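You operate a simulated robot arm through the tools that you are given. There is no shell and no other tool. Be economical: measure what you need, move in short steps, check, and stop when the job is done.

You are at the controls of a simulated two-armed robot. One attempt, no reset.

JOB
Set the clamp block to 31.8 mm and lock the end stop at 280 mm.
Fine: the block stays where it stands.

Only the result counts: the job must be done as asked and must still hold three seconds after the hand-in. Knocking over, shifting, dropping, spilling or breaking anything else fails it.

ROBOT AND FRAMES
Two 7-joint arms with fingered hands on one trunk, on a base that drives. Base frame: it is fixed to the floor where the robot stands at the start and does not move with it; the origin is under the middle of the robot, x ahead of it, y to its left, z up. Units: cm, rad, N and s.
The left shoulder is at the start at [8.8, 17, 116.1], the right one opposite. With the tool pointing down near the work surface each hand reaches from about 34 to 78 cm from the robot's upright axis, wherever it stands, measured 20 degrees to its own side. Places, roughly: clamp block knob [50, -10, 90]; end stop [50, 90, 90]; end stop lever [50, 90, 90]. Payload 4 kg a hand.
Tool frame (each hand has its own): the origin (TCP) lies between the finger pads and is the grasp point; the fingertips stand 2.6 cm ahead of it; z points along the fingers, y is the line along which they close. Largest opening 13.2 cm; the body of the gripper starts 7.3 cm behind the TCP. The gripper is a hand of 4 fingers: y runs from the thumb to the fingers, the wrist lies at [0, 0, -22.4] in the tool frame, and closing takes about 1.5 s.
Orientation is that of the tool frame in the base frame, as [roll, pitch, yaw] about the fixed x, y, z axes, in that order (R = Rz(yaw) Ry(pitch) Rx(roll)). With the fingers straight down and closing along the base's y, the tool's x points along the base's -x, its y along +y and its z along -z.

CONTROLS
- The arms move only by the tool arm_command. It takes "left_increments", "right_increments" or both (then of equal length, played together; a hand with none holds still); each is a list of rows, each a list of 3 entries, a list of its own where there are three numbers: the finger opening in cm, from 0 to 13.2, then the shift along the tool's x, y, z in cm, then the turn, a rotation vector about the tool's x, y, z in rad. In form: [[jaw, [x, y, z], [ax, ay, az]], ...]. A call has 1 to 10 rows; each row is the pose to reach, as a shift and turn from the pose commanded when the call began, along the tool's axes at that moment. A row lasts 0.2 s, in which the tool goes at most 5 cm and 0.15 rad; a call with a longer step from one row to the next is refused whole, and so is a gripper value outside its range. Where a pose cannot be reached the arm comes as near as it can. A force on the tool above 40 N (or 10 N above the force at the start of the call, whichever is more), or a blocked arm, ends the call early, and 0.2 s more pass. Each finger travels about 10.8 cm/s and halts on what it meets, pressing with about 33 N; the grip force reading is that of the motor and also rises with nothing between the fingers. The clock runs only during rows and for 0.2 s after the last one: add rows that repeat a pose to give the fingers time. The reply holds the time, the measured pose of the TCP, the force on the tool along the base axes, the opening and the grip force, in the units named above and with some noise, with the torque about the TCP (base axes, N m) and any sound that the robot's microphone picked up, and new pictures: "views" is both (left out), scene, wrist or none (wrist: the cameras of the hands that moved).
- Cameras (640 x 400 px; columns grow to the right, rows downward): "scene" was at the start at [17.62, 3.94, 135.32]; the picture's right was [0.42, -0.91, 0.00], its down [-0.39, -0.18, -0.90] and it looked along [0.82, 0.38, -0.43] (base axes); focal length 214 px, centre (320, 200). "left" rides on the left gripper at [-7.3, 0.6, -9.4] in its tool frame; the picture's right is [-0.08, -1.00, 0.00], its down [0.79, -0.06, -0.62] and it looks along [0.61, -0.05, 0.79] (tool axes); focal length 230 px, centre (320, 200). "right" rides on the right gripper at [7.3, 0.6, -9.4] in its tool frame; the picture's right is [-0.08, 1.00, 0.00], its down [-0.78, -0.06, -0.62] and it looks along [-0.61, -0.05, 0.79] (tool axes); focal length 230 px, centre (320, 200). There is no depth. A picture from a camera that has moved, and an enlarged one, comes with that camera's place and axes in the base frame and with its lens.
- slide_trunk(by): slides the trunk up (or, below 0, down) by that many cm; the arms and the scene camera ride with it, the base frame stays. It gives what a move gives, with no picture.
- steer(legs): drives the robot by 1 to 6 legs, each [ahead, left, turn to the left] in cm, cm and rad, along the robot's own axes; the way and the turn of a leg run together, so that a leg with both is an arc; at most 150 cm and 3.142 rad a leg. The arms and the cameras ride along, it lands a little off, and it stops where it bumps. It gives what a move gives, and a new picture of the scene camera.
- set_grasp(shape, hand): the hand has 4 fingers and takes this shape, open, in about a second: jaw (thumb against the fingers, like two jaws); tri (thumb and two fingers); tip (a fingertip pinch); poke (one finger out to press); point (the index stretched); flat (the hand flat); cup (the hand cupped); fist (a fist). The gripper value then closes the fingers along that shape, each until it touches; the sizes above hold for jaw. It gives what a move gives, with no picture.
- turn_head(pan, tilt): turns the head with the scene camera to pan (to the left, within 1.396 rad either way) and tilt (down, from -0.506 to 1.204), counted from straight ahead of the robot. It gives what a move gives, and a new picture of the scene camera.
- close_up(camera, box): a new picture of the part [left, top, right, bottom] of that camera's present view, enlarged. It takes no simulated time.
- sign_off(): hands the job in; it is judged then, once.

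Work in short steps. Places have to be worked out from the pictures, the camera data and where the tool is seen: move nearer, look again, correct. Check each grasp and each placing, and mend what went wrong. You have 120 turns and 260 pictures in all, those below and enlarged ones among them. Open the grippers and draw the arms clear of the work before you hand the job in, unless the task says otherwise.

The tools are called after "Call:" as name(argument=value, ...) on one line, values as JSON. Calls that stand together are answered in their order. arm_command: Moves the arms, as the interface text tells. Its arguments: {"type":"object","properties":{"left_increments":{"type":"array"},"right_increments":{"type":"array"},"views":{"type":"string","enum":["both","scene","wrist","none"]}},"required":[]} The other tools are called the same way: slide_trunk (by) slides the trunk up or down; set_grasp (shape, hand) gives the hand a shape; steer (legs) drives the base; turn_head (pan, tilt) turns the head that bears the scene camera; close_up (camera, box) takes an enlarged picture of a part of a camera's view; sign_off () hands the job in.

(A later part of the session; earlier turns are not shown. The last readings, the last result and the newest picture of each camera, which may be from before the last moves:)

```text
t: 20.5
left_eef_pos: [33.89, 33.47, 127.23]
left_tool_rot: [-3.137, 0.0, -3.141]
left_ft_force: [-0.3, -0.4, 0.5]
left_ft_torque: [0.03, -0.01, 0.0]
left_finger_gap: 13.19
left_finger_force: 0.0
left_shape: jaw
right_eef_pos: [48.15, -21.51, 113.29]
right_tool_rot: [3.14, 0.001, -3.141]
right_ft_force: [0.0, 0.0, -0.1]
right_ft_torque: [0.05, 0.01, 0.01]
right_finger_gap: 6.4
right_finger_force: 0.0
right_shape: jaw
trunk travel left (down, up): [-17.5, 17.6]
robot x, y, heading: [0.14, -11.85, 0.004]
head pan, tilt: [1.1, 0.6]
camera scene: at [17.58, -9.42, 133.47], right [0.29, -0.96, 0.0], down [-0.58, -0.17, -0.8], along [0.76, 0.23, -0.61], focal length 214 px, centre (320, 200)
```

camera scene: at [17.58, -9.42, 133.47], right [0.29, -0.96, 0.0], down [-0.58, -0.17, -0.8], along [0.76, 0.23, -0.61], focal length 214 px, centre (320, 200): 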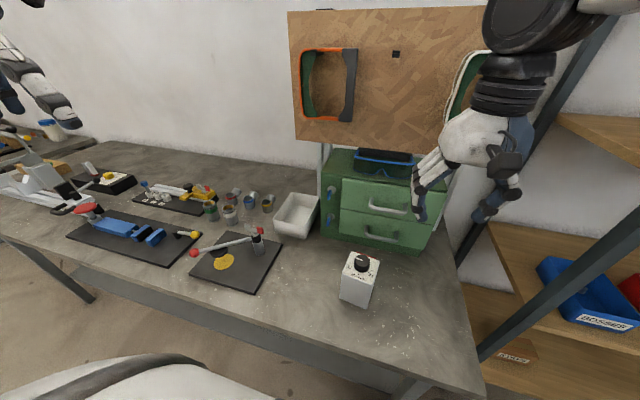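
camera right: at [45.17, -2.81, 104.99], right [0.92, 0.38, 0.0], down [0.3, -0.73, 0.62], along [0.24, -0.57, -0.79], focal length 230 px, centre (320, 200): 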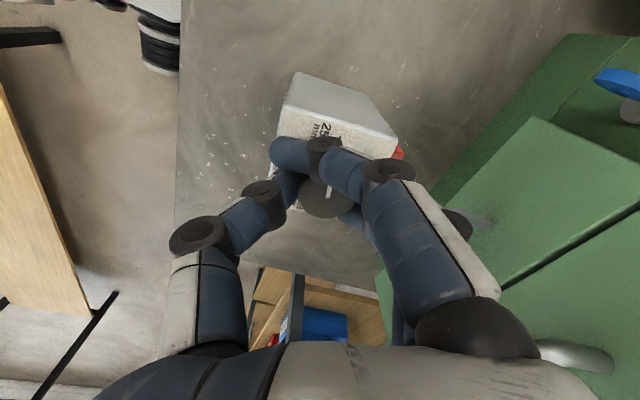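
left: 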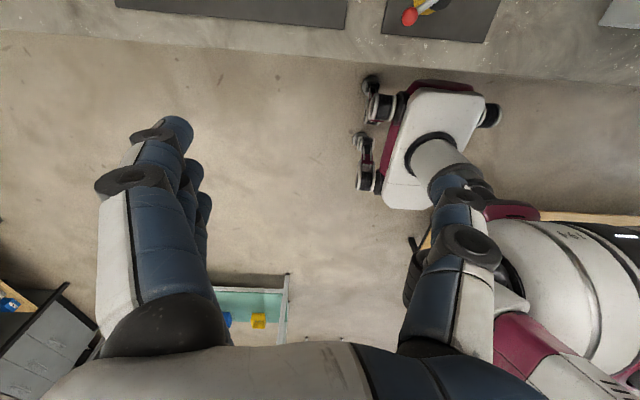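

Back off 10 cm to give the left arm room for a forward-pointing hand.

Call:
steer(legs=[[-10, 0, 0]])

Call:
turn_head(pan=0.1, tilt=0.7)

```text
t: 21.7
left_eef_pos: [23.84, 33.65, 127.25]
left_tool_rot: [-3.137, 0.001, -3.138]
left_ft_force: [0.8, -0.4, -0.7]
left_ft_torque: [0.0, -0.02, -0.01]
left_finger_gap: 13.16
left_finger_force: 0.1
left_shape: jaw
right_eef_pos: [38.12, -21.38, 113.21]
right_tool_rot: [-3.141, -0.001, -3.14]
right_ft_force: [-0.5, 0.4, 0.1]
right_ft_torque: [0.0, 0.0, -0.01]
right_finger_gap: 6.42
right_finger_force: 0.2
right_shape: jaw
trunk travel left (down, up): [-17.5, 17.6]
robot x, y, heading: [-9.73, -11.72, -0.003]
head pan, tilt: [1.1, 0.6]
camera scene: at [7.63, -9.27, 133.48], right [0.29, -0.96, 0.0], down [-0.58, -0.17, -0.8], along [0.76, 0.23, -0.6], focal length 214 px, centre (320, 200)
```

scene: 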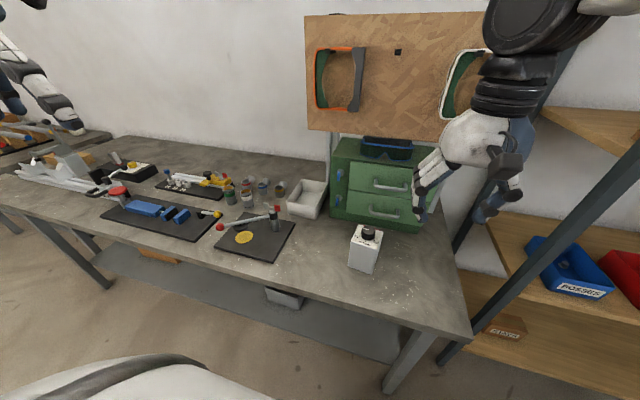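

```text
t: 22.9
left_eef_pos: [23.94, 33.64, 127.15]
left_tool_rot: [-3.137, 0.001, -3.141]
left_ft_force: [-0.7, 0.5, 0.4]
left_ft_torque: [0.02, 0.04, 0.06]
left_finger_gap: 13.16
left_finger_force: 0.0
left_shape: jaw
right_eef_pos: [38.32, -21.44, 113.22]
right_tool_rot: [3.139, 0.0, 3.14]
right_ft_force: [1.1, -0.8, -0.1]
right_ft_torque: [-0.02, 0.03, 0.02]
right_finger_gap: 6.4
right_finger_force: 0.0
right_shape: jaw
trunk travel left (down, up): [-17.5, 17.6]
robot x, y, heading: [-9.88, -12.02, -0.001]
head pan, tilt: [0.099, 0.7]
camera scene: at [7.82, -10.92, 133.04], right [0.1, -0.99, 0.0], down [-0.64, -0.06, -0.76], along [0.76, 0.08, -0.64], focal length 214 px, centre (320, 200)
```

scene: 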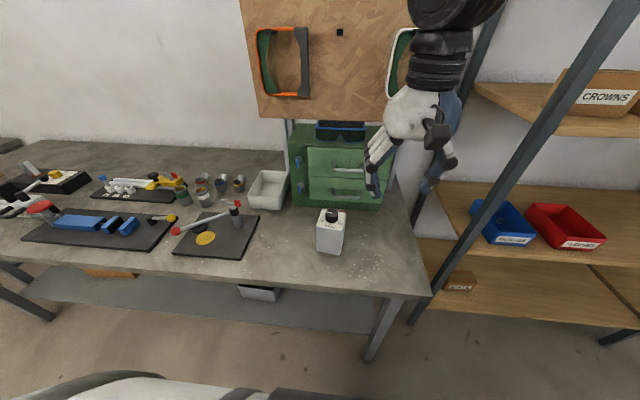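

Clear view. Bring the left hand forward and inward, pitching it to point ahead (nearly horizontal), still high above the table.

Call:
arm_command(left_increments=[[13, [-1.4, -2.0, 1.0], [0, -0.136, 0]], [13, [-2.8, -4.5, 2.5], [0, -0.272, 0]], [13, [-4.2, -7, 4], [0, -0.408, 0]], [13, [-5.6, -10, 5.5], [0, -0.544, 0]], [13, [-7, -13, 7.5], [0, -0.68, 0]], [13, [-8.4, -16, 9.5], [0, -0.816, 0]], [13, [-9.8, -19, 11.5], [0, -0.952, 0]], [13, [-11.2, -22, 13.5], [0, -1.088, 0]], [13, [-12.6, -25, 15.5], [0, -1.224, 0]], [13, [-14, -28, 17.5], [0, -1.36, 0]]], views="both")

```text
t: 25.1
left_eef_pos: [46.62, 13.67, 114.77]
left_tool_rot: [-2.754, 1.332, -2.78]
left_ft_force: [0.3, -0.3, 1.3]
left_ft_torque: [0.02, -0.02, 0.04]
left_finger_gap: 13.01
left_finger_force: 0.0
left_shape: jaw
left hand out of reach, approached as far as the arm can: row 2, 3, 4, 5, 6, 7, 8, 9, 10
right_eef_pos: [38.11, -21.24, 113.33]
right_tool_rot: [3.141, 0.0, -3.14]
right_ft_force: [-1.1, -0.4, -0.4]
right_ft_torque: [0.01, 0.0, -0.01]
right_finger_gap: 6.42
right_finger_force: 0.0
right_shape: jaw
trunk travel left (down, up): [-17.5, 17.6]
robot x, y, heading: [-9.63, -11.77, 0.0]
head pan, tilt: [0.099, 0.7]
camera scene: at [7.78, -10.91, 133.06], right [0.1, -0.99, 0.0], down [-0.64, -0.06, -0.77], along [0.76, 0.08, -0.64], focal length 214 px, centre (320, 200)
camera left: at [39.21, 15.31, 123.72], right [0.0, -0.99, 0.16], down [-0.78, -0.11, -0.62], along [0.63, -0.13, -0.77], focal length 230 px, centre (320, 200)
```

scene: 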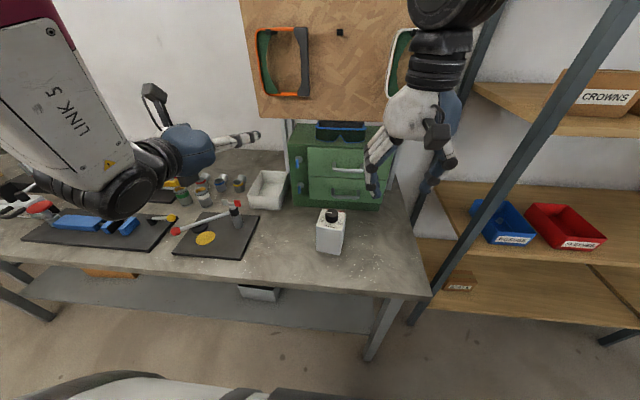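
left: 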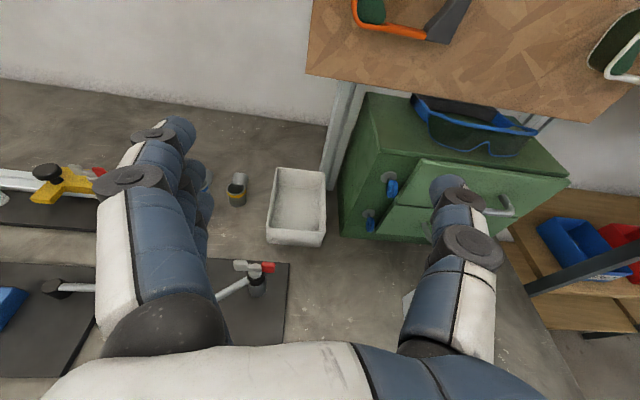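

The orientation (pointing ahead, ~12° down) was reached, position not quite. Move half way toward a standoff in front of the block.

Call:
arm_command(left_increments=[[12, [2, -2.5, -0.3], [0, 0, 0]], [12, [4, -5, -0.6], [0, 0, 0]], [12, [6, -7.5, -0.9], [0, 0, 0]], [12, [8.5, -10, -1.2], [0, 0, 0]], [12, [8.5, -10, -1.2], [0, 0, 0]]], views="scene")

```text
t: 26.3
left_eef_pos: [46.69, 15.88, 115.06]
left_tool_rot: [-2.782, 1.345, -2.765]
left_ft_force: [-0.5, 0.1, 0.0]
left_ft_torque: [-0.05, 0.0, 0.0]
left_finger_gap: 11.99
left_finger_force: 0.2
left_shape: jaw
left hand out of reach, approached as far as the arm can: row 1, 2, 3, 4, 5
right_eef_pos: [38.28, -21.28, 113.24]
right_tool_rot: [-3.14, 0.0, 3.141]
right_ft_force: [0.0, 0.0, 0.3]
right_ft_torque: [0.0, -0.01, 0.03]
right_finger_gap: 6.4
right_finger_force: 0.1
right_shape: jaw
trunk travel left (down, up): [-17.5, 17.6]
robot x, y, heading: [-9.62, -12.13, -0.002]
head pan, tilt: [0.099, 0.7]
camera scene: at [7.81, -10.92, 133.04], right [0.1, -0.99, 0.0], down [-0.64, -0.06, -0.76], along [0.76, 0.08, -0.64], focal length 214 px, centre (320, 200)
```

scene: 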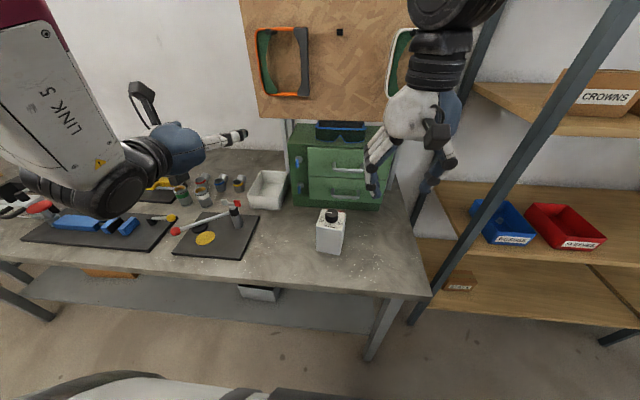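

The left arm cannot reach inward with that attitude. Alternative: right hand turns the knob while pressing down for friction, then grips the block body from above to square it and put it back. Retract the left arm to its start attitude first.

Call:
arm_command(left_increments=[[12, [-0.8, 1.6, -2.5], [0, 0.135, 0]], [12, [-1.6, 3.2, -5], [0, 0.27, 0]], [12, [-2.4, 4.8, -7.5], [0, 0.405, 0]], [12, [-3.2, 6.4, -10], [0, 0.54, 0]], [12, [-4, 8, -12.5], [0, 0.675, 0]], [12, [-4.8, 9.6, -15], [0, 0.81, 0]], [12, [-5.6, 11.2, -17.5], [0, 0.945, 0]], [12, [-6.4, 12.8, -20], [0, 1.08, 0]], [12, [-7.2, 14.4, -22.5], [0, 1.215, 0]], [12, [-8.1, 16.1, -25], [0, 1.35, 0]]], views="none")

Call:
steer(legs=[[10, 12, 0]])

```text
t: 28.5
left_eef_pos: [23.35, 31.2, 127.72]
left_tool_rot: [-3.095, 0.017, -3.128]
left_ft_force: [-0.1, -0.6, -0.1]
left_ft_torque: [0.02, -0.05, 0.0]
left_finger_gap: 12.02
left_finger_force: 0.0
left_shape: jaw
left hand out of reach, approached as far as the arm can: row 1, 2, 3, 4, 5, 6, 7, 8, 9
right_eef_pos: [38.19, -21.36, 113.34]
right_tool_rot: [-3.14, -0.001, -3.141]
right_ft_force: [0.5, 0.8, 0.4]
right_ft_torque: [-0.01, 0.01, 0.02]
right_finger_gap: 6.43
right_finger_force: 0.0
right_shape: jaw
trunk travel left (down, up): [-17.5, 17.6]
robot x, y, heading: [-10.09, -11.61, 0.002]
head pan, tilt: [0.099, 0.7]
```

```text
t: 29.9
left_eef_pos: [33.32, 43.3, 127.44]
left_tool_rot: [-3.096, 0.011, -3.124]
left_ft_force: [-0.3, 0.6, -0.4]
left_ft_torque: [0.02, -0.02, 0.02]
left_finger_gap: 12.04
left_finger_force: 0.0
left_shape: jaw
right_eef_pos: [48.03, -9.35, 113.24]
right_tool_rot: [-3.141, -0.001, -3.141]
right_ft_force: [0.9, 0.8, 0.0]
right_ft_torque: [-0.04, 0.01, 0.01]
right_finger_gap: 6.41
right_finger_force: 0.1
right_shape: jaw
trunk travel left (down, up): [-17.5, 17.6]
robot x, y, heading: [0.13, -0.07, 0.002]
head pan, tilt: [0.099, 0.7]
camera scene: at [17.78, 1.15, 133.04], right [0.1, -0.99, 0.0], down [-0.64, -0.06, -0.76], along [0.76, 0.08, -0.64], focal length 214 px, centre (320, 200)
```

scene: 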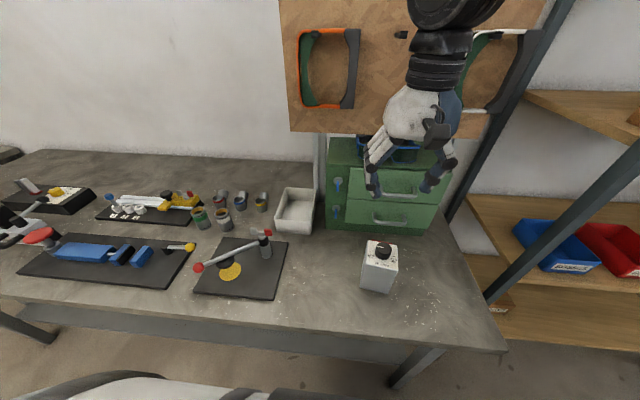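

Switch the right hand to the three-finger "tri" shape for the knob, and look at how its fingers sit.

Call:
set_grasp(hand="right", shape="tri")

Call:
arm_command(right_increments=[[8, [0, 0, 1], [0, 0, 0.15]], [6.5, [0, 0, 3], [0, 0, 0.3]], [6.5, [0, 0, 5], [0, 0, 0.45]], [6.5, [0, 0, 7], [0, 0, 0.6]], [6.5, [0, 0, 9], [0, 0, 0.75]], [6.5, [0, 0, 11], [0, 0, 0.9]], [6.5, [0, 0, 12], [0, 0, 1.05]], [6.5, [0, 0, 12], [0, 0, 1.2]], [6.5, [0, 0, 12], [0, 0, 1.35]], [6.5, [0, 0, 12], [0, 0, 1.5]]], views="wrist")

Call:
close_up(camera="right", box=[220, 50, 420, 220])

```text
t: 30.8
left_eef_pos: [33.28, 43.45, 127.35]
left_tool_rot: [-3.089, 0.009, -3.12]
left_ft_force: [0.4, 0.6, 0.2]
left_ft_torque: [-0.01, 0.0, -0.01]
left_finger_gap: 12.0
left_finger_force: 0.0
left_shape: jaw
right_eef_pos: [48.15, -9.43, 113.33]
right_tool_rot: [3.141, 0.0, -3.141]
right_ft_force: [0.4, 0.2, -0.6]
right_ft_torque: [0.0, -0.02, 0.03]
right_finger_gap: 13.19
right_finger_force: 0.0
right_shape: tri
trunk travel left (down, up): [-17.5, 17.6]
robot x, y, heading: [0.02, 0.08, 0.0]
head pan, tilt: [0.099, 0.7]
```

```text
t: 33.0
left_eef_pos: [33.34, 43.25, 127.32]
left_tool_rot: [-3.091, 0.009, -3.122]
left_ft_force: [0.5, -1.4, -0.3]
left_ft_torque: [0.06, 0.08, 0.0]
left_finger_gap: 12.01
left_finger_force: 0.0
left_shape: jaw
right_eef_pos: [48.05, -9.72, 101.23]
right_tool_rot: [-3.14, -0.002, 1.635]
right_ft_force: [-2.3, 0.6, -0.3]
right_ft_torque: [0.04, 0.09, 0.03]
right_finger_gap: 6.58
right_finger_force: 0.0
right_shape: tri
trunk travel left (down, up): [-17.5, 17.6]
robot x, y, heading: [0.01, 0.06, 0.002]
head pan, tilt: [0.099, 0.7]
camera right: at [48.15, -2.42, 110.55], right [1.0, -0.01, 0.0], down [-0.01, -0.79, 0.62], along [-0.01, -0.62, -0.79], focal length 230 px, centre (320, 200)
```

right: 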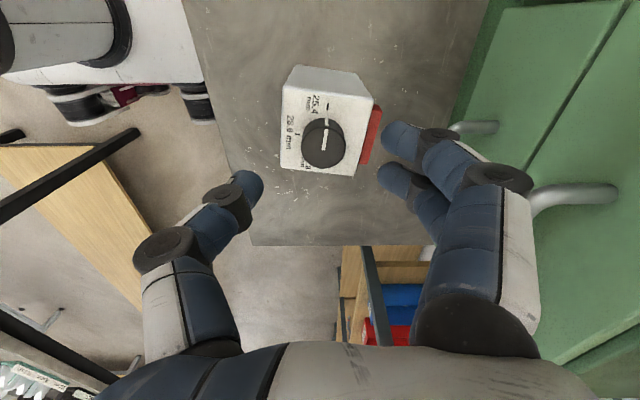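

```text
2.35 times, centred on (320, 135) of right
camera zoom: at [48.15, -2.42, 110.55], right [1.0, -0.01, 0.0], down [-0.01, -0.79, 0.62], along [-0.01, -0.62, -0.79], focal length 541 px, centre (320, 353)
```

zoom: 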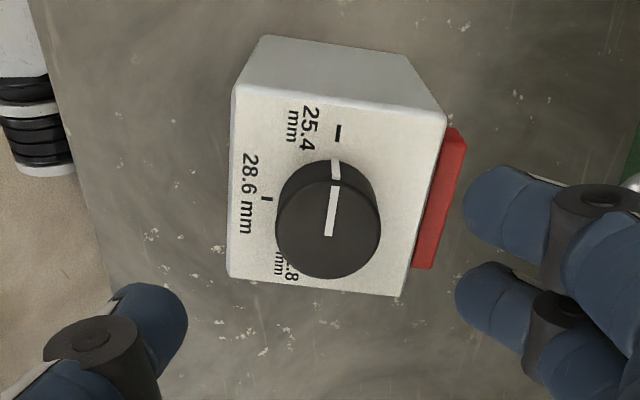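

Index would bypass the knob again; try the "tip" pinch, which should leave just two opposed fingertips.

Call:
set_grasp(hand="right", shape="tip")

Call:
arm_command(right_increments=[[6, [0, 0, 0], [0, 0, 0]], [6, [0, 0, 0], [0, 0, 0]], [6, [0, 0, 0], [0, 0, 0]]], views="wrist")

Call:
close_up(camera="right", box=[220, 50, 420, 220])

```text
t: 33.9
left_eef_pos: [33.33, 43.52, 127.21]
left_tool_rot: [-3.091, 0.01, -3.121]
left_ft_force: [0.1, -0.7, -0.3]
left_ft_torque: [-0.01, 0.03, 0.03]
left_finger_gap: 12.02
left_finger_force: 0.1
left_shape: jaw
right_eef_pos: [48.1, -9.45, 101.21]
right_tool_rot: [-3.141, 0.001, 1.642]
right_ft_force: [-3.0, -1.5, -2.1]
right_ft_torque: [-0.02, 0.1, -0.22]
right_finger_gap: 13.2
right_finger_force: 0.0
right_shape: tip
trunk travel left (down, up): [-17.5, 17.6]
robot x, y, heading: [-0.09, 0.65, -0.004]
head pan, tilt: [0.099, 0.7]
```

```text
t: 34.7
left_eef_pos: [33.32, 43.56, 127.31]
left_tool_rot: [-3.092, 0.01, -3.121]
left_ft_force: [0.5, -0.7, 0.6]
left_ft_torque: [0.02, 0.02, -0.02]
left_finger_gap: 12.01
left_finger_force: 0.1
left_shape: jaw
right_eef_pos: [48.1, -9.44, 101.35]
right_tool_rot: [3.141, 0.002, 1.644]
right_ft_force: [-4.1, -1.9, -0.5]
right_ft_torque: [0.01, 0.1, -0.22]
right_finger_gap: 6.1
right_finger_force: 0.0
right_shape: tip
trunk travel left (down, up): [-17.5, 17.6]
robot x, y, heading: [-0.19, -0.25, -0.0]
head pan, tilt: [0.099, 0.7]
camera right: at [48.08, -2.12, 110.61], right [1.0, -0.01, 0.0], down [-0.01, -0.79, 0.62], along [0.0, -0.62, -0.79], focal length 230 px, centre (320, 200)
```

right: 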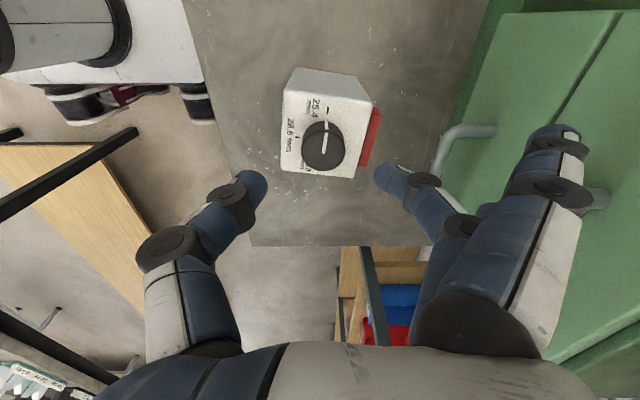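

```text
2.35 times, centred on (320, 135) of right
camera zoom: at [48.08, -2.12, 110.61], right [1.0, -0.01, 0.0], down [-0.01, -0.79, 0.62], along [0.0, -0.62, -0.79], focal length 541 px, centre (320, 353)
```

zoom: 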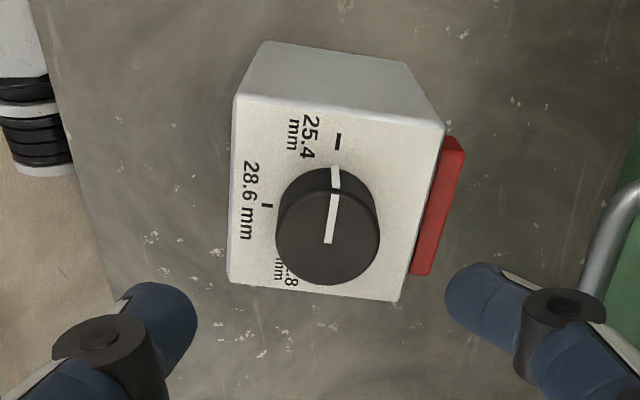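

The extended index finger now touches the cabinet handle (−4 N). Back away toward −x first, then rotate the hand so that finger points to the free +y side.

Call:
arm_command(right_increments=[[6, [0, -2, 0], [0, 0, 0]], [6, [0, -4, 0], [0, 0, 0]], [6, [0, -4, 0], [0, 0, -0.15]], [6, [0, -4, 0], [0, 0, -0.3]], [6, [0, -4, 0], [0, 0, -0.45]], [6, [0, -4, 0], [0, 0, -0.6]], [6, [0, -3, 0], [0, 0, -0.75]], [6, [0, -1, 0], [0, 0, -0.9]], [6, [0, 0, 0], [0, 0, -0.95]], [6, [0, 0, 0], [0, 0, -0.95]]], views="both")

Call:
close_up(camera="right", box=[220, 50, 420, 220])

Call:
close_up(camera="scene", box=[310, 100, 460, 300])

```text
t: 36.9
left_eef_pos: [33.42, 43.48, 127.29]
left_tool_rot: [-3.092, 0.009, -3.121]
left_ft_force: [-0.1, 1.0, 0.7]
left_ft_torque: [-0.01, 0.01, 0.03]
left_finger_gap: 12.01
left_finger_force: 0.2
left_shape: jaw
right_eef_pos: [48.19, -9.37, 101.35]
right_tool_rot: [-3.141, -0.001, 2.594]
right_ft_force: [-0.1, 0.7, 0.5]
right_ft_torque: [-0.01, 0.01, 0.02]
right_finger_gap: 6.07
right_finger_force: 0.0
right_shape: tip
trunk travel left (down, up): [-17.5, 17.6]
robot x, y, heading: [0.16, 0.19, -0.001]
head pan, tilt: [0.099, 0.7]
camera scene: at [17.72, 1.07, 133.05], right [0.1, -0.99, 0.0], down [-0.64, -0.06, -0.76], along [0.76, 0.08, -0.64], focal length 214 px, centre (320, 200)
camera right: at [42.11, -5.19, 110.66], right [0.59, 0.81, 0.0], down [0.64, -0.46, 0.62], along [0.5, -0.36, -0.79], focal length 230 px, centre (320, 200)
```

scene: 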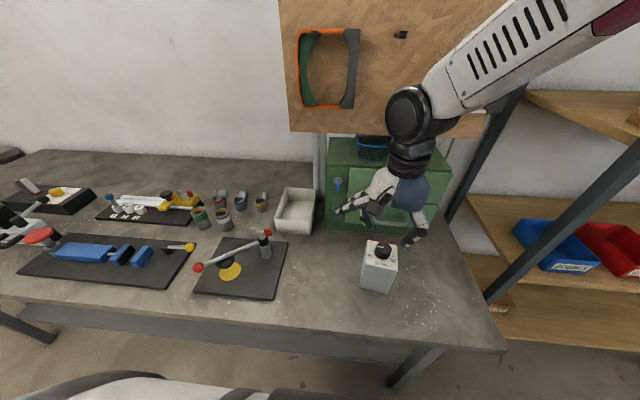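
right: 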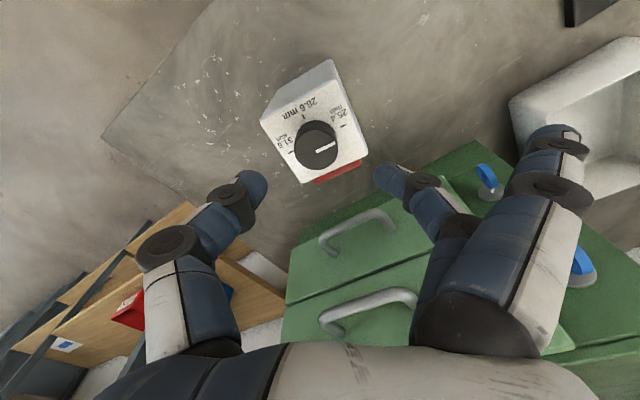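

```text
2.35 times, centred on (320, 135) of right
camera zoom: at [42.11, -5.19, 110.66], right [0.59, 0.81, 0.0], down [0.64, -0.46, 0.62], along [0.5, -0.36, -0.79], focal length 541 px, centre (320, 353)
```

zoom: 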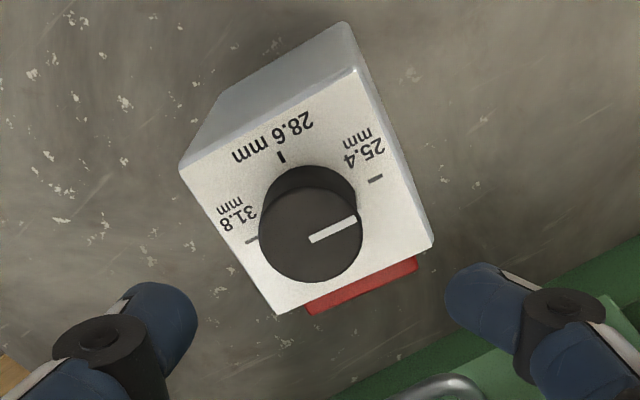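

```text
2.00 times, centred on (385, 200) of scene
camera zoom: at [17.72, 1.07, 133.05], right [0.1, -0.99, 0.0], down [-0.64, -0.06, -0.76], along [0.76, 0.08, -0.64], focal length 429 px, centre (190, 200)
```

zoom: 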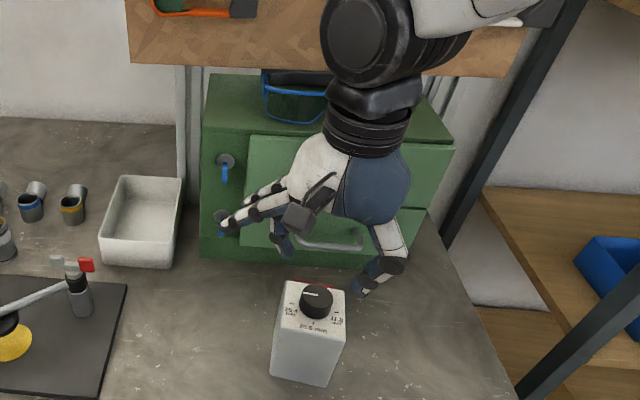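

Cabinet looks unchanged. Knob now ≈[48.25,-9.95]; centre over it, turn a bit further so extended fingers stay clear, and lower to knob-top level.

Call:
arm_command(right_increments=[[6, [-0.2, -0.2, 0], [0, 0, -0.13]], [6, [-0.38, -0.435, 0], [0, 0, -0.26]], [6, [-0.38, -0.435, 2], [0, 0, -0.26]], [6, [-0.38, -0.435, 4.0], [0, 0, -0.26]], [6, [-0.38, -0.435, 4.0], [0, 0, -0.26]]], views="wrist")

Call:
close_up(camera="right", box=[220, 80, 440, 240])

Call:
close_up(camera="scene", box=[310, 160, 460, 300])

```text
t: 38.1
left_eef_pos: [33.27, 43.64, 127.32]
left_tool_rot: [-3.089, 0.009, -3.12]
left_ft_force: [0.5, 0.6, 0.0]
left_ft_torque: [0.02, -0.02, 0.0]
left_finger_gap: 12.02
left_finger_force: 0.1
left_shape: jaw
right_eef_pos: [48.28, -10.02, 97.39]
right_tool_rot: [3.141, -0.001, 2.852]
right_ft_force: [0.5, -0.7, -0.6]
right_ft_torque: [0.03, -0.04, 0.01]
right_finger_gap: 6.09
right_finger_force: 0.0
right_shape: tip
trunk travel left (down, up): [-17.5, 17.6]
robot x, y, heading: [-0.35, 0.38, 0.002]
head pan, tilt: [0.099, 0.7]
camera right: at [41.28, -7.37, 106.68], right [0.36, 0.93, 0.0], down [0.73, -0.28, 0.62], along [0.58, -0.22, -0.79], focal length 230 px, centre (320, 200)
```

right: 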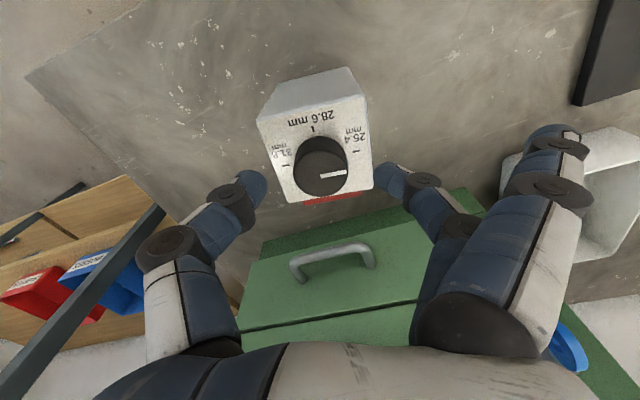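

```text
2.50 times, centred on (330, 160) of right
camera zoom: at [41.28, -7.37, 106.68], right [0.36, 0.93, 0.0], down [0.73, -0.28, 0.62], along [0.58, -0.22, -0.79], focal length 575 px, centre (295, 300)
```

zoom: 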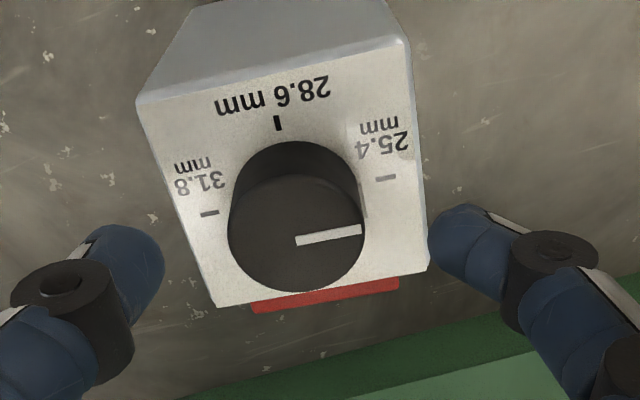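

```text
2.86 times, centred on (385, 230) of scene
camera zoom: at [17.7, 1.07, 133.05], right [0.1, -0.99, 0.0], down [-0.64, -0.06, -0.77], along [0.76, 0.08, -0.64], focal length 613 px, centre (134, 114)
```

zoom: 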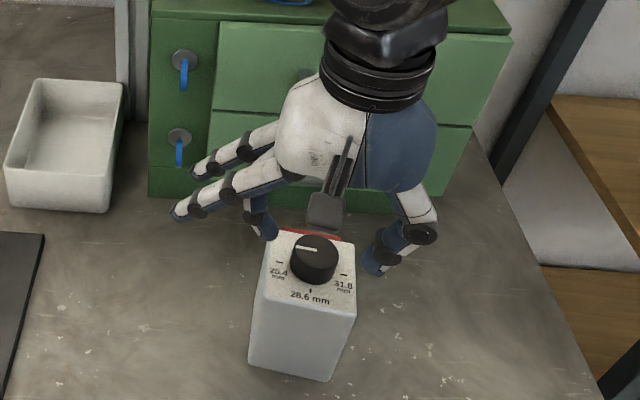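

Centred. Lower 1.7 cm and close to 4.2.

Call:
arm_command(right_increments=[[6, [-0.2, 0, 0.6], [0, 0, 0]], [5.5, [-0.2, 0, 1.2], [0, 0, 0]], [4.8, [-0.2, 0, 1.75], [0, 0, 0]], [4.2, [-0.2, 0, 1.75], [0, 0, 0]], [4.2, [-0.2, 0, 1.75], [0, 0, 0]]], views="none")

Call:
close_up(camera="right", box=[220, 80, 440, 240])

Call:
close_up(camera="scene", box=[340, 190, 430, 300])

```text
t: 39.3
left_eef_pos: [33.32, 43.57, 127.33]
left_tool_rot: [-3.09, 0.007, -3.12]
left_ft_force: [0.4, 0.6, -0.8]
left_ft_torque: [-0.02, 0.03, 0.0]
left_finger_gap: 12.01
left_finger_force: 0.2
left_shape: jaw
right_eef_pos: [48.45, -10.05, 95.57]
right_tool_rot: [-3.14, -0.001, 2.853]
right_ft_force: [0.7, 1.0, -1.2]
right_ft_torque: [-0.01, -0.01, -0.01]
right_finger_gap: 4.25
right_finger_force: 0.0
right_shape: tip
trunk travel left (down, up): [-17.5, 17.6]
robot x, y, heading: [-0.15, 0.19, 0.001]
head pan, tilt: [0.099, 0.7]
```

```text
2.50 times, centred on (330, 160) of right
camera zoom: at [41.49, -7.39, 104.88], right [0.36, 0.93, 0.0], down [0.73, -0.28, 0.62], along [0.58, -0.22, -0.79], focal length 575 px, centre (295, 300)
```

zoom: 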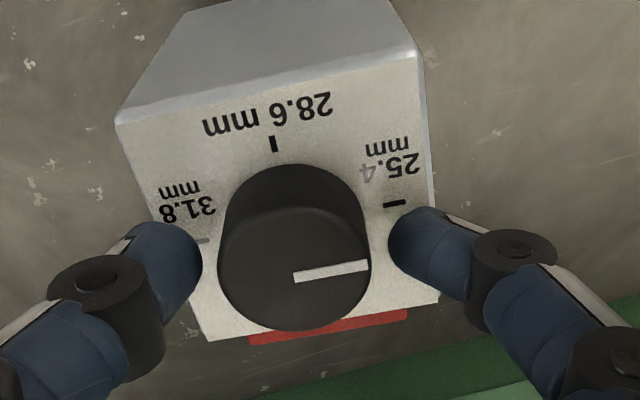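

```text
3.64 times, centred on (385, 245) of scene
camera zoom: at [17.73, 1.07, 133.04], right [0.1, -0.99, 0.0], down [-0.64, -0.06, -0.76], along [0.76, 0.08, -0.64], focal length 780 px, centre (84, 36)
```

zoom: 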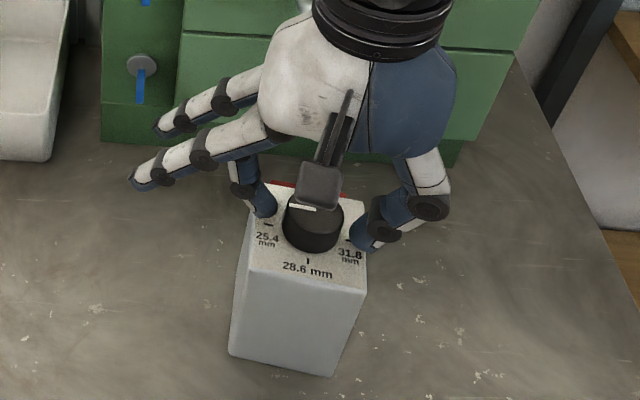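

Good two-finger pinch alignment. Close on the knob and press lightly downward.

Call:
arm_command(right_increments=[[3.8, [0, 0, 0], [0, 0, 0]], [3.5, [0, 0, 0], [0, 0, 0]], [3.2, [0, 0, 0], [0, 0, 0]], [2.8, [0, 0, 0], [0, 0, 0]], [2.4, [0, 0, 0], [0, 0, 0]], [2.4, [0, 0, 0.15], [0, 0, 0]], [2.4, [0, 0, 0.3], [0, 0, 0]]], views="none")

Call:
close_up(camera="right", box=[220, 80, 440, 240])

Call:
close_up(camera="scene", box=[340, 190, 430, 300])

```text
t: 40.9
left_eef_pos: [33.29, 43.47, 127.39]
left_tool_rot: [-3.089, 0.008, -3.12]
left_ft_force: [-0.9, 0.2, 0.0]
left_ft_torque: [0.01, 0.02, -0.01]
left_finger_gap: 12.01
left_finger_force: 0.1
left_shape: jaw
right_eef_pos: [48.37, -10.17, 95.46]
right_tool_rot: [3.139, 0.003, 2.852]
right_ft_force: [0.5, -2.8, 16.7]
right_ft_torque: [-0.1, 0.05, -0.01]
right_finger_gap: 2.72
right_finger_force: 33.4
right_shape: tip
trunk travel left (down, up): [-17.5, 17.6]
robot x, y, heading: [0.04, 0.48, -0.001]
head pan, tilt: [0.099, 0.7]
```

```text
2.50 times, centred on (330, 160) of right
camera zoom: at [41.44, -7.41, 104.73], right [0.36, 0.93, 0.0], down [0.73, -0.28, 0.62], along [0.58, -0.22, -0.78], focal length 575 px, centre (295, 300)
```

zoom: 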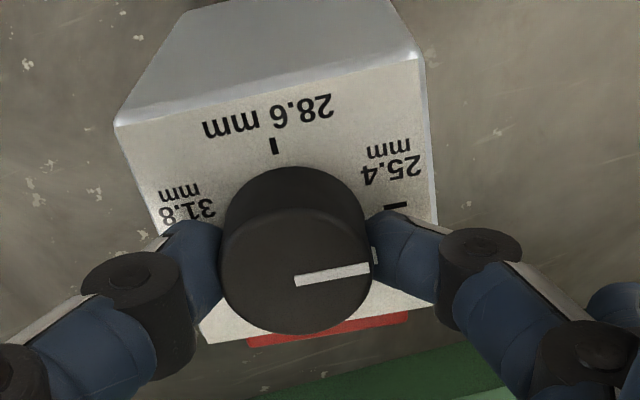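

```text
3.64 times, centred on (385, 245) of scene
camera zoom: at [17.58, 1.06, 133.1], right [0.1, -0.99, 0.0], down [-0.64, -0.06, -0.77], along [0.76, 0.08, -0.64], focal length 780 px, centre (84, 36)
```

zoom: 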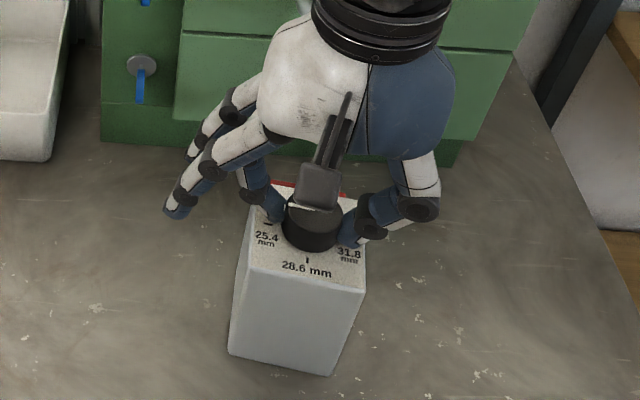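

Firm pinch, 17 N down, block unmoved. Turn 0.45 rad counter-clockwise and check.

Call:
arm_command(right_increments=[[2.4, [0, 0, 0], [0, 0, -0.1]], [2.4, [0, 0, 0], [0, 0, -0.2]], [2.4, [0, 0, 0], [0, 0, -0.3]], [2.4, [0, 0, 0], [0, 0, -0.4]], [2.4, [0, 0, 0], [0, 0, -0.45]]], views="none")

Call:
close_up(camera="right", box=[220, 80, 440, 240])

Call:
close_up(camera="scene", box=[340, 190, 430, 300])

```text
t: 42.1
left_eef_pos: [33.22, 43.51, 127.31]
left_tool_rot: [-3.088, 0.01, -3.12]
left_ft_force: [0.2, 0.3, 0.5]
left_ft_torque: [0.02, 0.01, 0.02]
left_finger_gap: 12.03
left_finger_force: 0.0
left_shape: jaw
right_eef_pos: [48.42, -10.16, 95.34]
right_tool_rot: [3.141, 0.003, -2.978]
right_ft_force: [3.3, -2.3, 24.7]
right_ft_torque: [-0.14, -0.06, 0.0]
right_finger_gap: 2.77
right_finger_force: 32.8
right_shape: tip
trunk travel left (down, up): [-17.5, 17.6]
robot x, y, heading: [0.21, -0.13, -0.003]
head pan, tilt: [0.099, 0.7]
```

```text
2.50 times, centred on (330, 160) of right
camera zoom: at [40.98, -10.63, 104.67], right [-0.08, 1.0, 0.0], down [0.78, 0.07, 0.62], along [0.62, 0.05, -0.79], focal length 575 px, centre (295, 300)
```

zoom: 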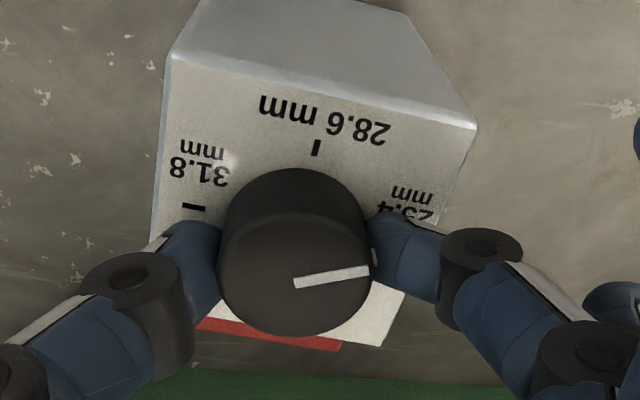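

```text
3.64 times, centred on (385, 245) of scene
camera zoom: at [17.59, 1.07, 133.08], right [0.1, -0.99, 0.0], down [-0.64, -0.06, -0.77], along [0.76, 0.08, -0.64], focal length 780 px, centre (84, 36)
```

zoom: 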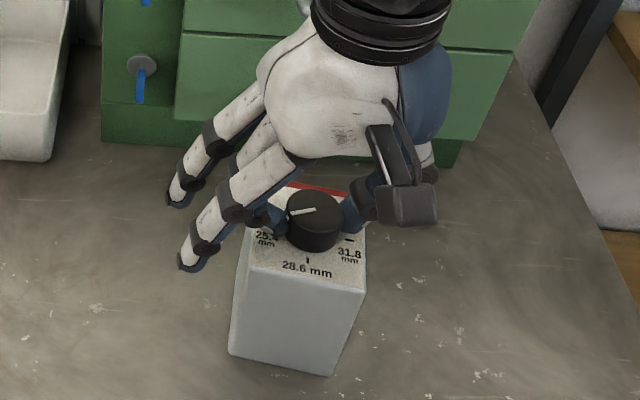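

Works perfectly: knob turns with the hand, block still. Continue another 1.05 rad.

Call:
arm_command(right_increments=[[2.4, [0, 0, 0], [0, 0, -0.13]], [2.4, [0, 0, 0], [0, 0, -0.26]], [2.4, [0, 0, 0], [0, 0, -0.39]], [2.4, [0, 0, 0], [0, 0, -0.52]], [2.4, [0, 0, 0], [0, 0, -0.65]], [2.4, [0, 0, 0], [0, 0, -0.78]], [2.4, [0, 0, 0], [0, 0, -0.91]], [2.4, [0, 0, 0], [0, 0, -1.05]]], views="none")

Call:
close_up(camera="right", box=[220, 80, 440, 240])

Call:
close_up(camera="scene", box=[340, 190, 430, 300])

```text
t: 43.9
left_eef_pos: [33.09, 43.52, 127.35]
left_tool_rot: [-3.09, 0.007, -3.121]
left_ft_force: [0.8, -0.1, 1.2]
left_ft_torque: [0.03, -0.02, -0.03]
left_finger_gap: 12.01
left_finger_force: 0.0
left_shape: jaw
right_eef_pos: [48.25, -10.08, 95.4]
right_tool_rot: [-3.141, 0.001, -1.93]
right_ft_force: [3.0, -1.3, 28.5]
right_ft_torque: [-0.02, -0.13, -0.03]
right_finger_gap: 2.85
right_finger_force: 32.8
right_shape: tip
trunk travel left (down, up): [-17.5, 17.6]
robot x, y, heading: [0.22, 0.13, -0.002]
head pan, tilt: [0.099, 0.7]
```

```text
2.50 times, centred on (330, 160) of right
camera zoom: at [45.15, -16.62, 104.64], right [-0.91, 0.42, 0.0], down [0.33, 0.71, 0.62], along [0.26, 0.56, -0.79], focal length 575 px, centre (295, 300)
```

zoom: 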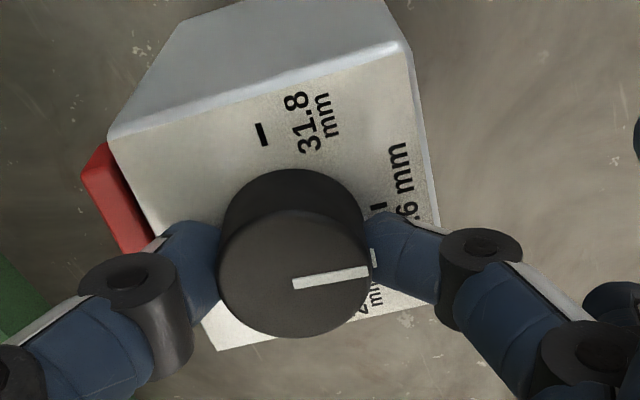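

```text
3.64 times, centred on (385, 245) of scene
camera zoom: at [17.58, 1.08, 133.07], right [0.1, -0.99, 0.0], down [-0.64, -0.06, -0.77], along [0.76, 0.08, -0.64], focal length 780 px, centre (84, 36)
```

zoom: 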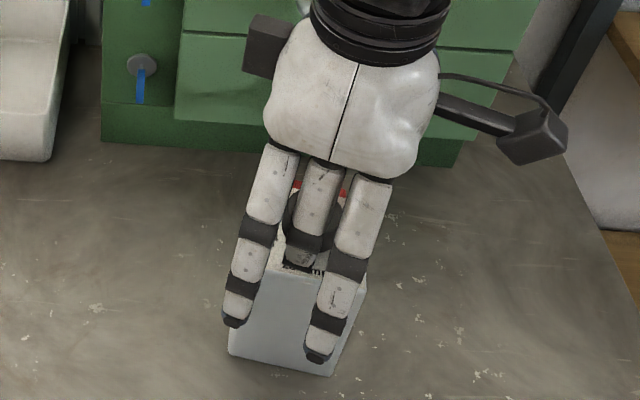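

Pointer is at 28.6 now and the block is still in place. Continue another 0.9 rad if the wrist allows.

Call:
arm_command(right_increments=[[2.4, [0, 0, 0], [0, 0, -0.13]], [2.4, [0, 0, 0], [0, 0, -0.26]], [2.4, [0, 0, 0], [0, 0, -0.39]], [2.4, [0, 0, 0], [0, 0, -0.52]], [2.4, [0, 0, 0], [0, 0, -0.65]], [2.4, [0, 0, 0], [0, 0, -0.78]], [2.4, [0, 0, 0], [0, 0, -0.9]]], views="none")

Call:
close_up(camera="right", box=[220, 80, 440, 240])

Call:
close_up(camera="scene", box=[340, 190, 430, 300])

```text
t: 45.5
left_eef_pos: [33.3, 43.69, 127.26]
left_tool_rot: [-3.089, 0.01, -3.121]
left_ft_force: [-0.5, -0.3, -0.7]
left_ft_torque: [0.0, -0.02, -0.01]
left_finger_gap: 12.02
left_finger_force: 0.1
left_shape: jaw
right_eef_pos: [48.35, -9.98, 95.22]
right_tool_rot: [-3.14, -0.001, -1.028]
right_ft_force: [0.3, 0.6, 23.8]
right_ft_torque: [0.05, -0.03, 0.0]
right_finger_gap: 2.84
right_finger_force: 32.8
right_shape: tip
trunk travel left (down, up): [-17.5, 17.6]
robot x, y, heading: [-0.18, 0.36, 0.001]
head pan, tilt: [0.099, 0.7]
```

```text
2.50 times, centred on (330, 160) of right
camera zoom: at [51.51, -16.55, 104.67], right [-0.89, -0.45, 0.0], down [-0.35, 0.7, 0.62], along [-0.28, 0.55, -0.79], focal length 575 px, centre (295, 300)
```

zoom: 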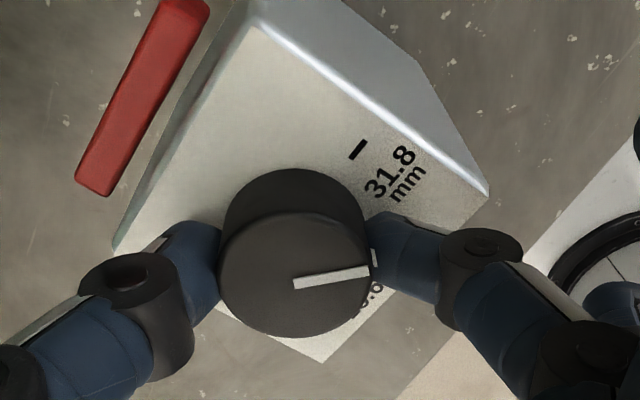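

```text
3.64 times, centred on (385, 245) of scene
camera zoom: at [17.56, 1.12, 133.07], right [0.1, -0.99, 0.0], down [-0.64, -0.06, -0.77], along [0.76, 0.08, -0.64], focal length 780 px, centre (84, 36)
```

zoom: 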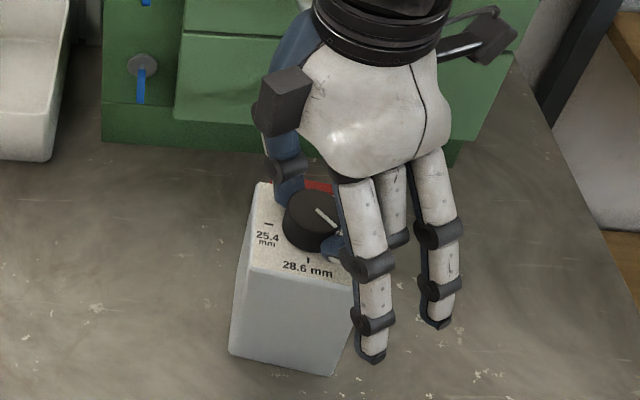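

Still going. About 0.74 rad remain; turn 0.65 then check alignment.

Call:
arm_command(right_increments=[[2.4, [0, 0, 0], [0, 0, -0.13]], [2.4, [0, 0, 0], [0, 0, -0.26]], [2.4, [0, 0, 0], [0, 0, -0.39]], [2.4, [0, 0, 0], [0, 0, -0.52]], [2.4, [0, 0, 0], [0, 0, -0.65]]], views="none")

Call:
close_up(camera="right", box=[220, 80, 440, 240])

Call:
close_up(camera="scene", box=[340, 190, 430, 300])

```text
t: 46.7
left_eef_pos: [33.06, 43.48, 127.27]
left_tool_rot: [-3.091, 0.008, -3.121]
left_ft_force: [-0.1, 0.3, -0.1]
left_ft_torque: [-0.02, 0.0, 0.04]
left_finger_gap: 12.02
left_finger_force: 0.2
left_shape: jaw
right_eef_pos: [48.18, -9.93, 95.34]
right_tool_rot: [-3.139, -0.002, -0.377]
right_ft_force: [-2.1, 3.7, 15.0]
right_ft_torque: [0.09, 0.02, -0.01]
right_finger_gap: 2.91
right_finger_force: 32.8
right_shape: tip
trunk travel left (down, up): [-17.5, 17.6]
robot x, y, heading: [-0.16, -0.2, 0.006]
head pan, tilt: [0.099, 0.7]
```

```text
2.50 times, centred on (330, 160) of right
camera zoom: at [54.73, -13.12, 104.7], right [-0.44, -0.9, 0.0], down [-0.71, 0.34, 0.61], along [-0.55, 0.27, -0.79], focal length 575 px, centre (295, 300)
```

zoom: 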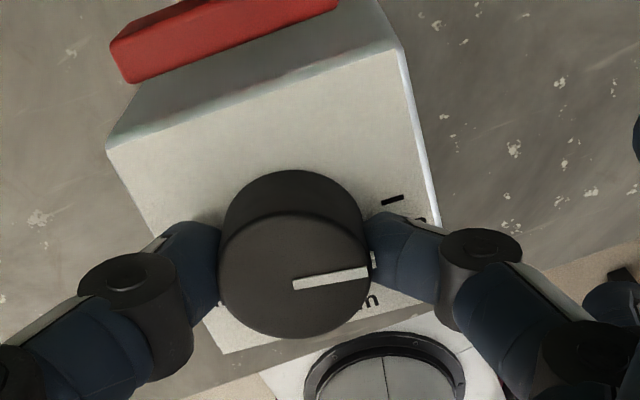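

```text
3.64 times, centred on (385, 245) of scene
camera zoom: at [17.55, 1.15, 133.05], right [0.1, -0.99, 0.0], down [-0.64, -0.06, -0.77], along [0.76, 0.08, -0.64], focal length 780 px, centre (84, 36)
```

zoom: 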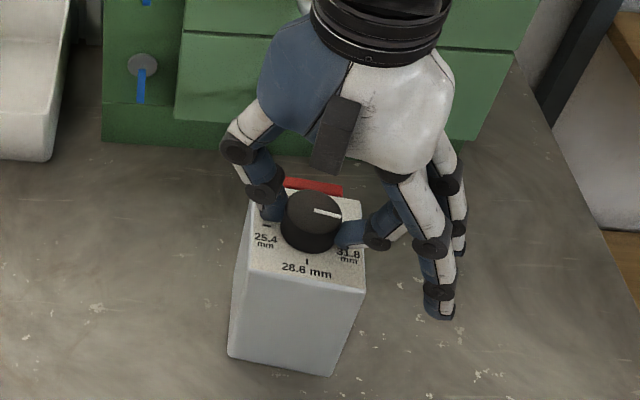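

3.05 rad done; ~0.09 rad remain by both count and picture. Turn that.

Call:
arm_command(right_increments=[[2.4, [0, 0, 0], [0, 0, -0.05]], [2.4, [0, 0, 0], [0, 0, -0.09]], [2.4, [0, 0, 0], [0, 0, -0.09]]], views="none")

Call:
close_up(camera="right", box=[220, 80, 440, 240])

Call:
close_up(camera="scene", box=[355, 215, 415, 270])

```text
t: 47.5
left_eef_pos: [33.31, 43.45, 127.38]
left_tool_rot: [-3.091, 0.009, -3.121]
left_ft_force: [-0.1, 0.5, -0.6]
left_ft_torque: [-0.03, 0.0, -0.01]
left_finger_gap: 12.0
left_finger_force: 0.0
left_shape: jaw
right_eef_pos: [47.97, -9.17, 95.27]
right_tool_rot: [-3.14, 0.003, -0.322]
right_ft_force: [6.5, -7.5, 26.1]
right_ft_torque: [-0.21, -0.1, 0.0]
right_finger_gap: 2.97
right_finger_force: 32.8
right_shape: tip
right hand out of reach, approached as far as the arm can: row 1, 2, 3
trunk travel left (down, up): [-17.5, 17.6]
robot x, y, heading: [-0.38, 0.1, 0.004]
head pan, tilt: [0.099, 0.7]
```

```text
2.50 times, centred on (330, 160) of right
camera zoom: at [54.63, -12.06, 104.56], right [-0.39, -0.92, 0.0], down [-0.72, 0.31, 0.62], along [-0.57, 0.24, -0.79], focal length 575 px, centre (295, 300)
```

zoom: 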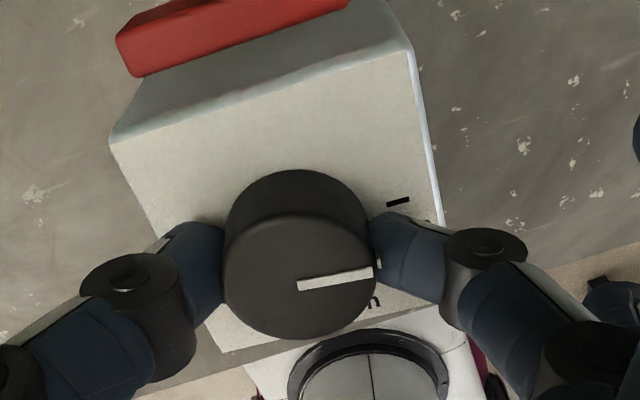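

```text
7.27 times, centred on (385, 242) of scene
camera zoom: at [17.61, 1.03, 133.08], right [0.1, -0.99, 0.0], down [-0.64, -0.06, -0.77], along [0.76, 0.08, -0.64], focal length 1560 px, centre (-153, -109)
```

zoom: 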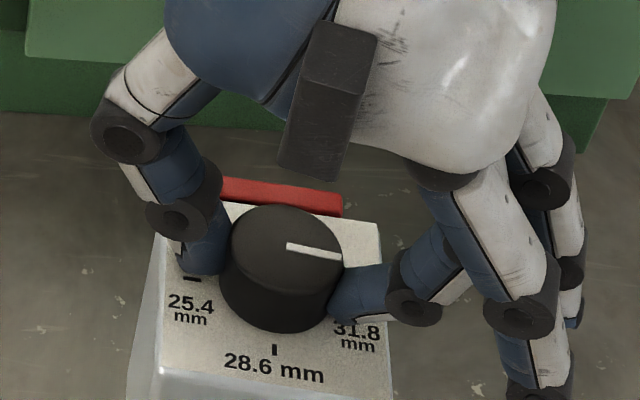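

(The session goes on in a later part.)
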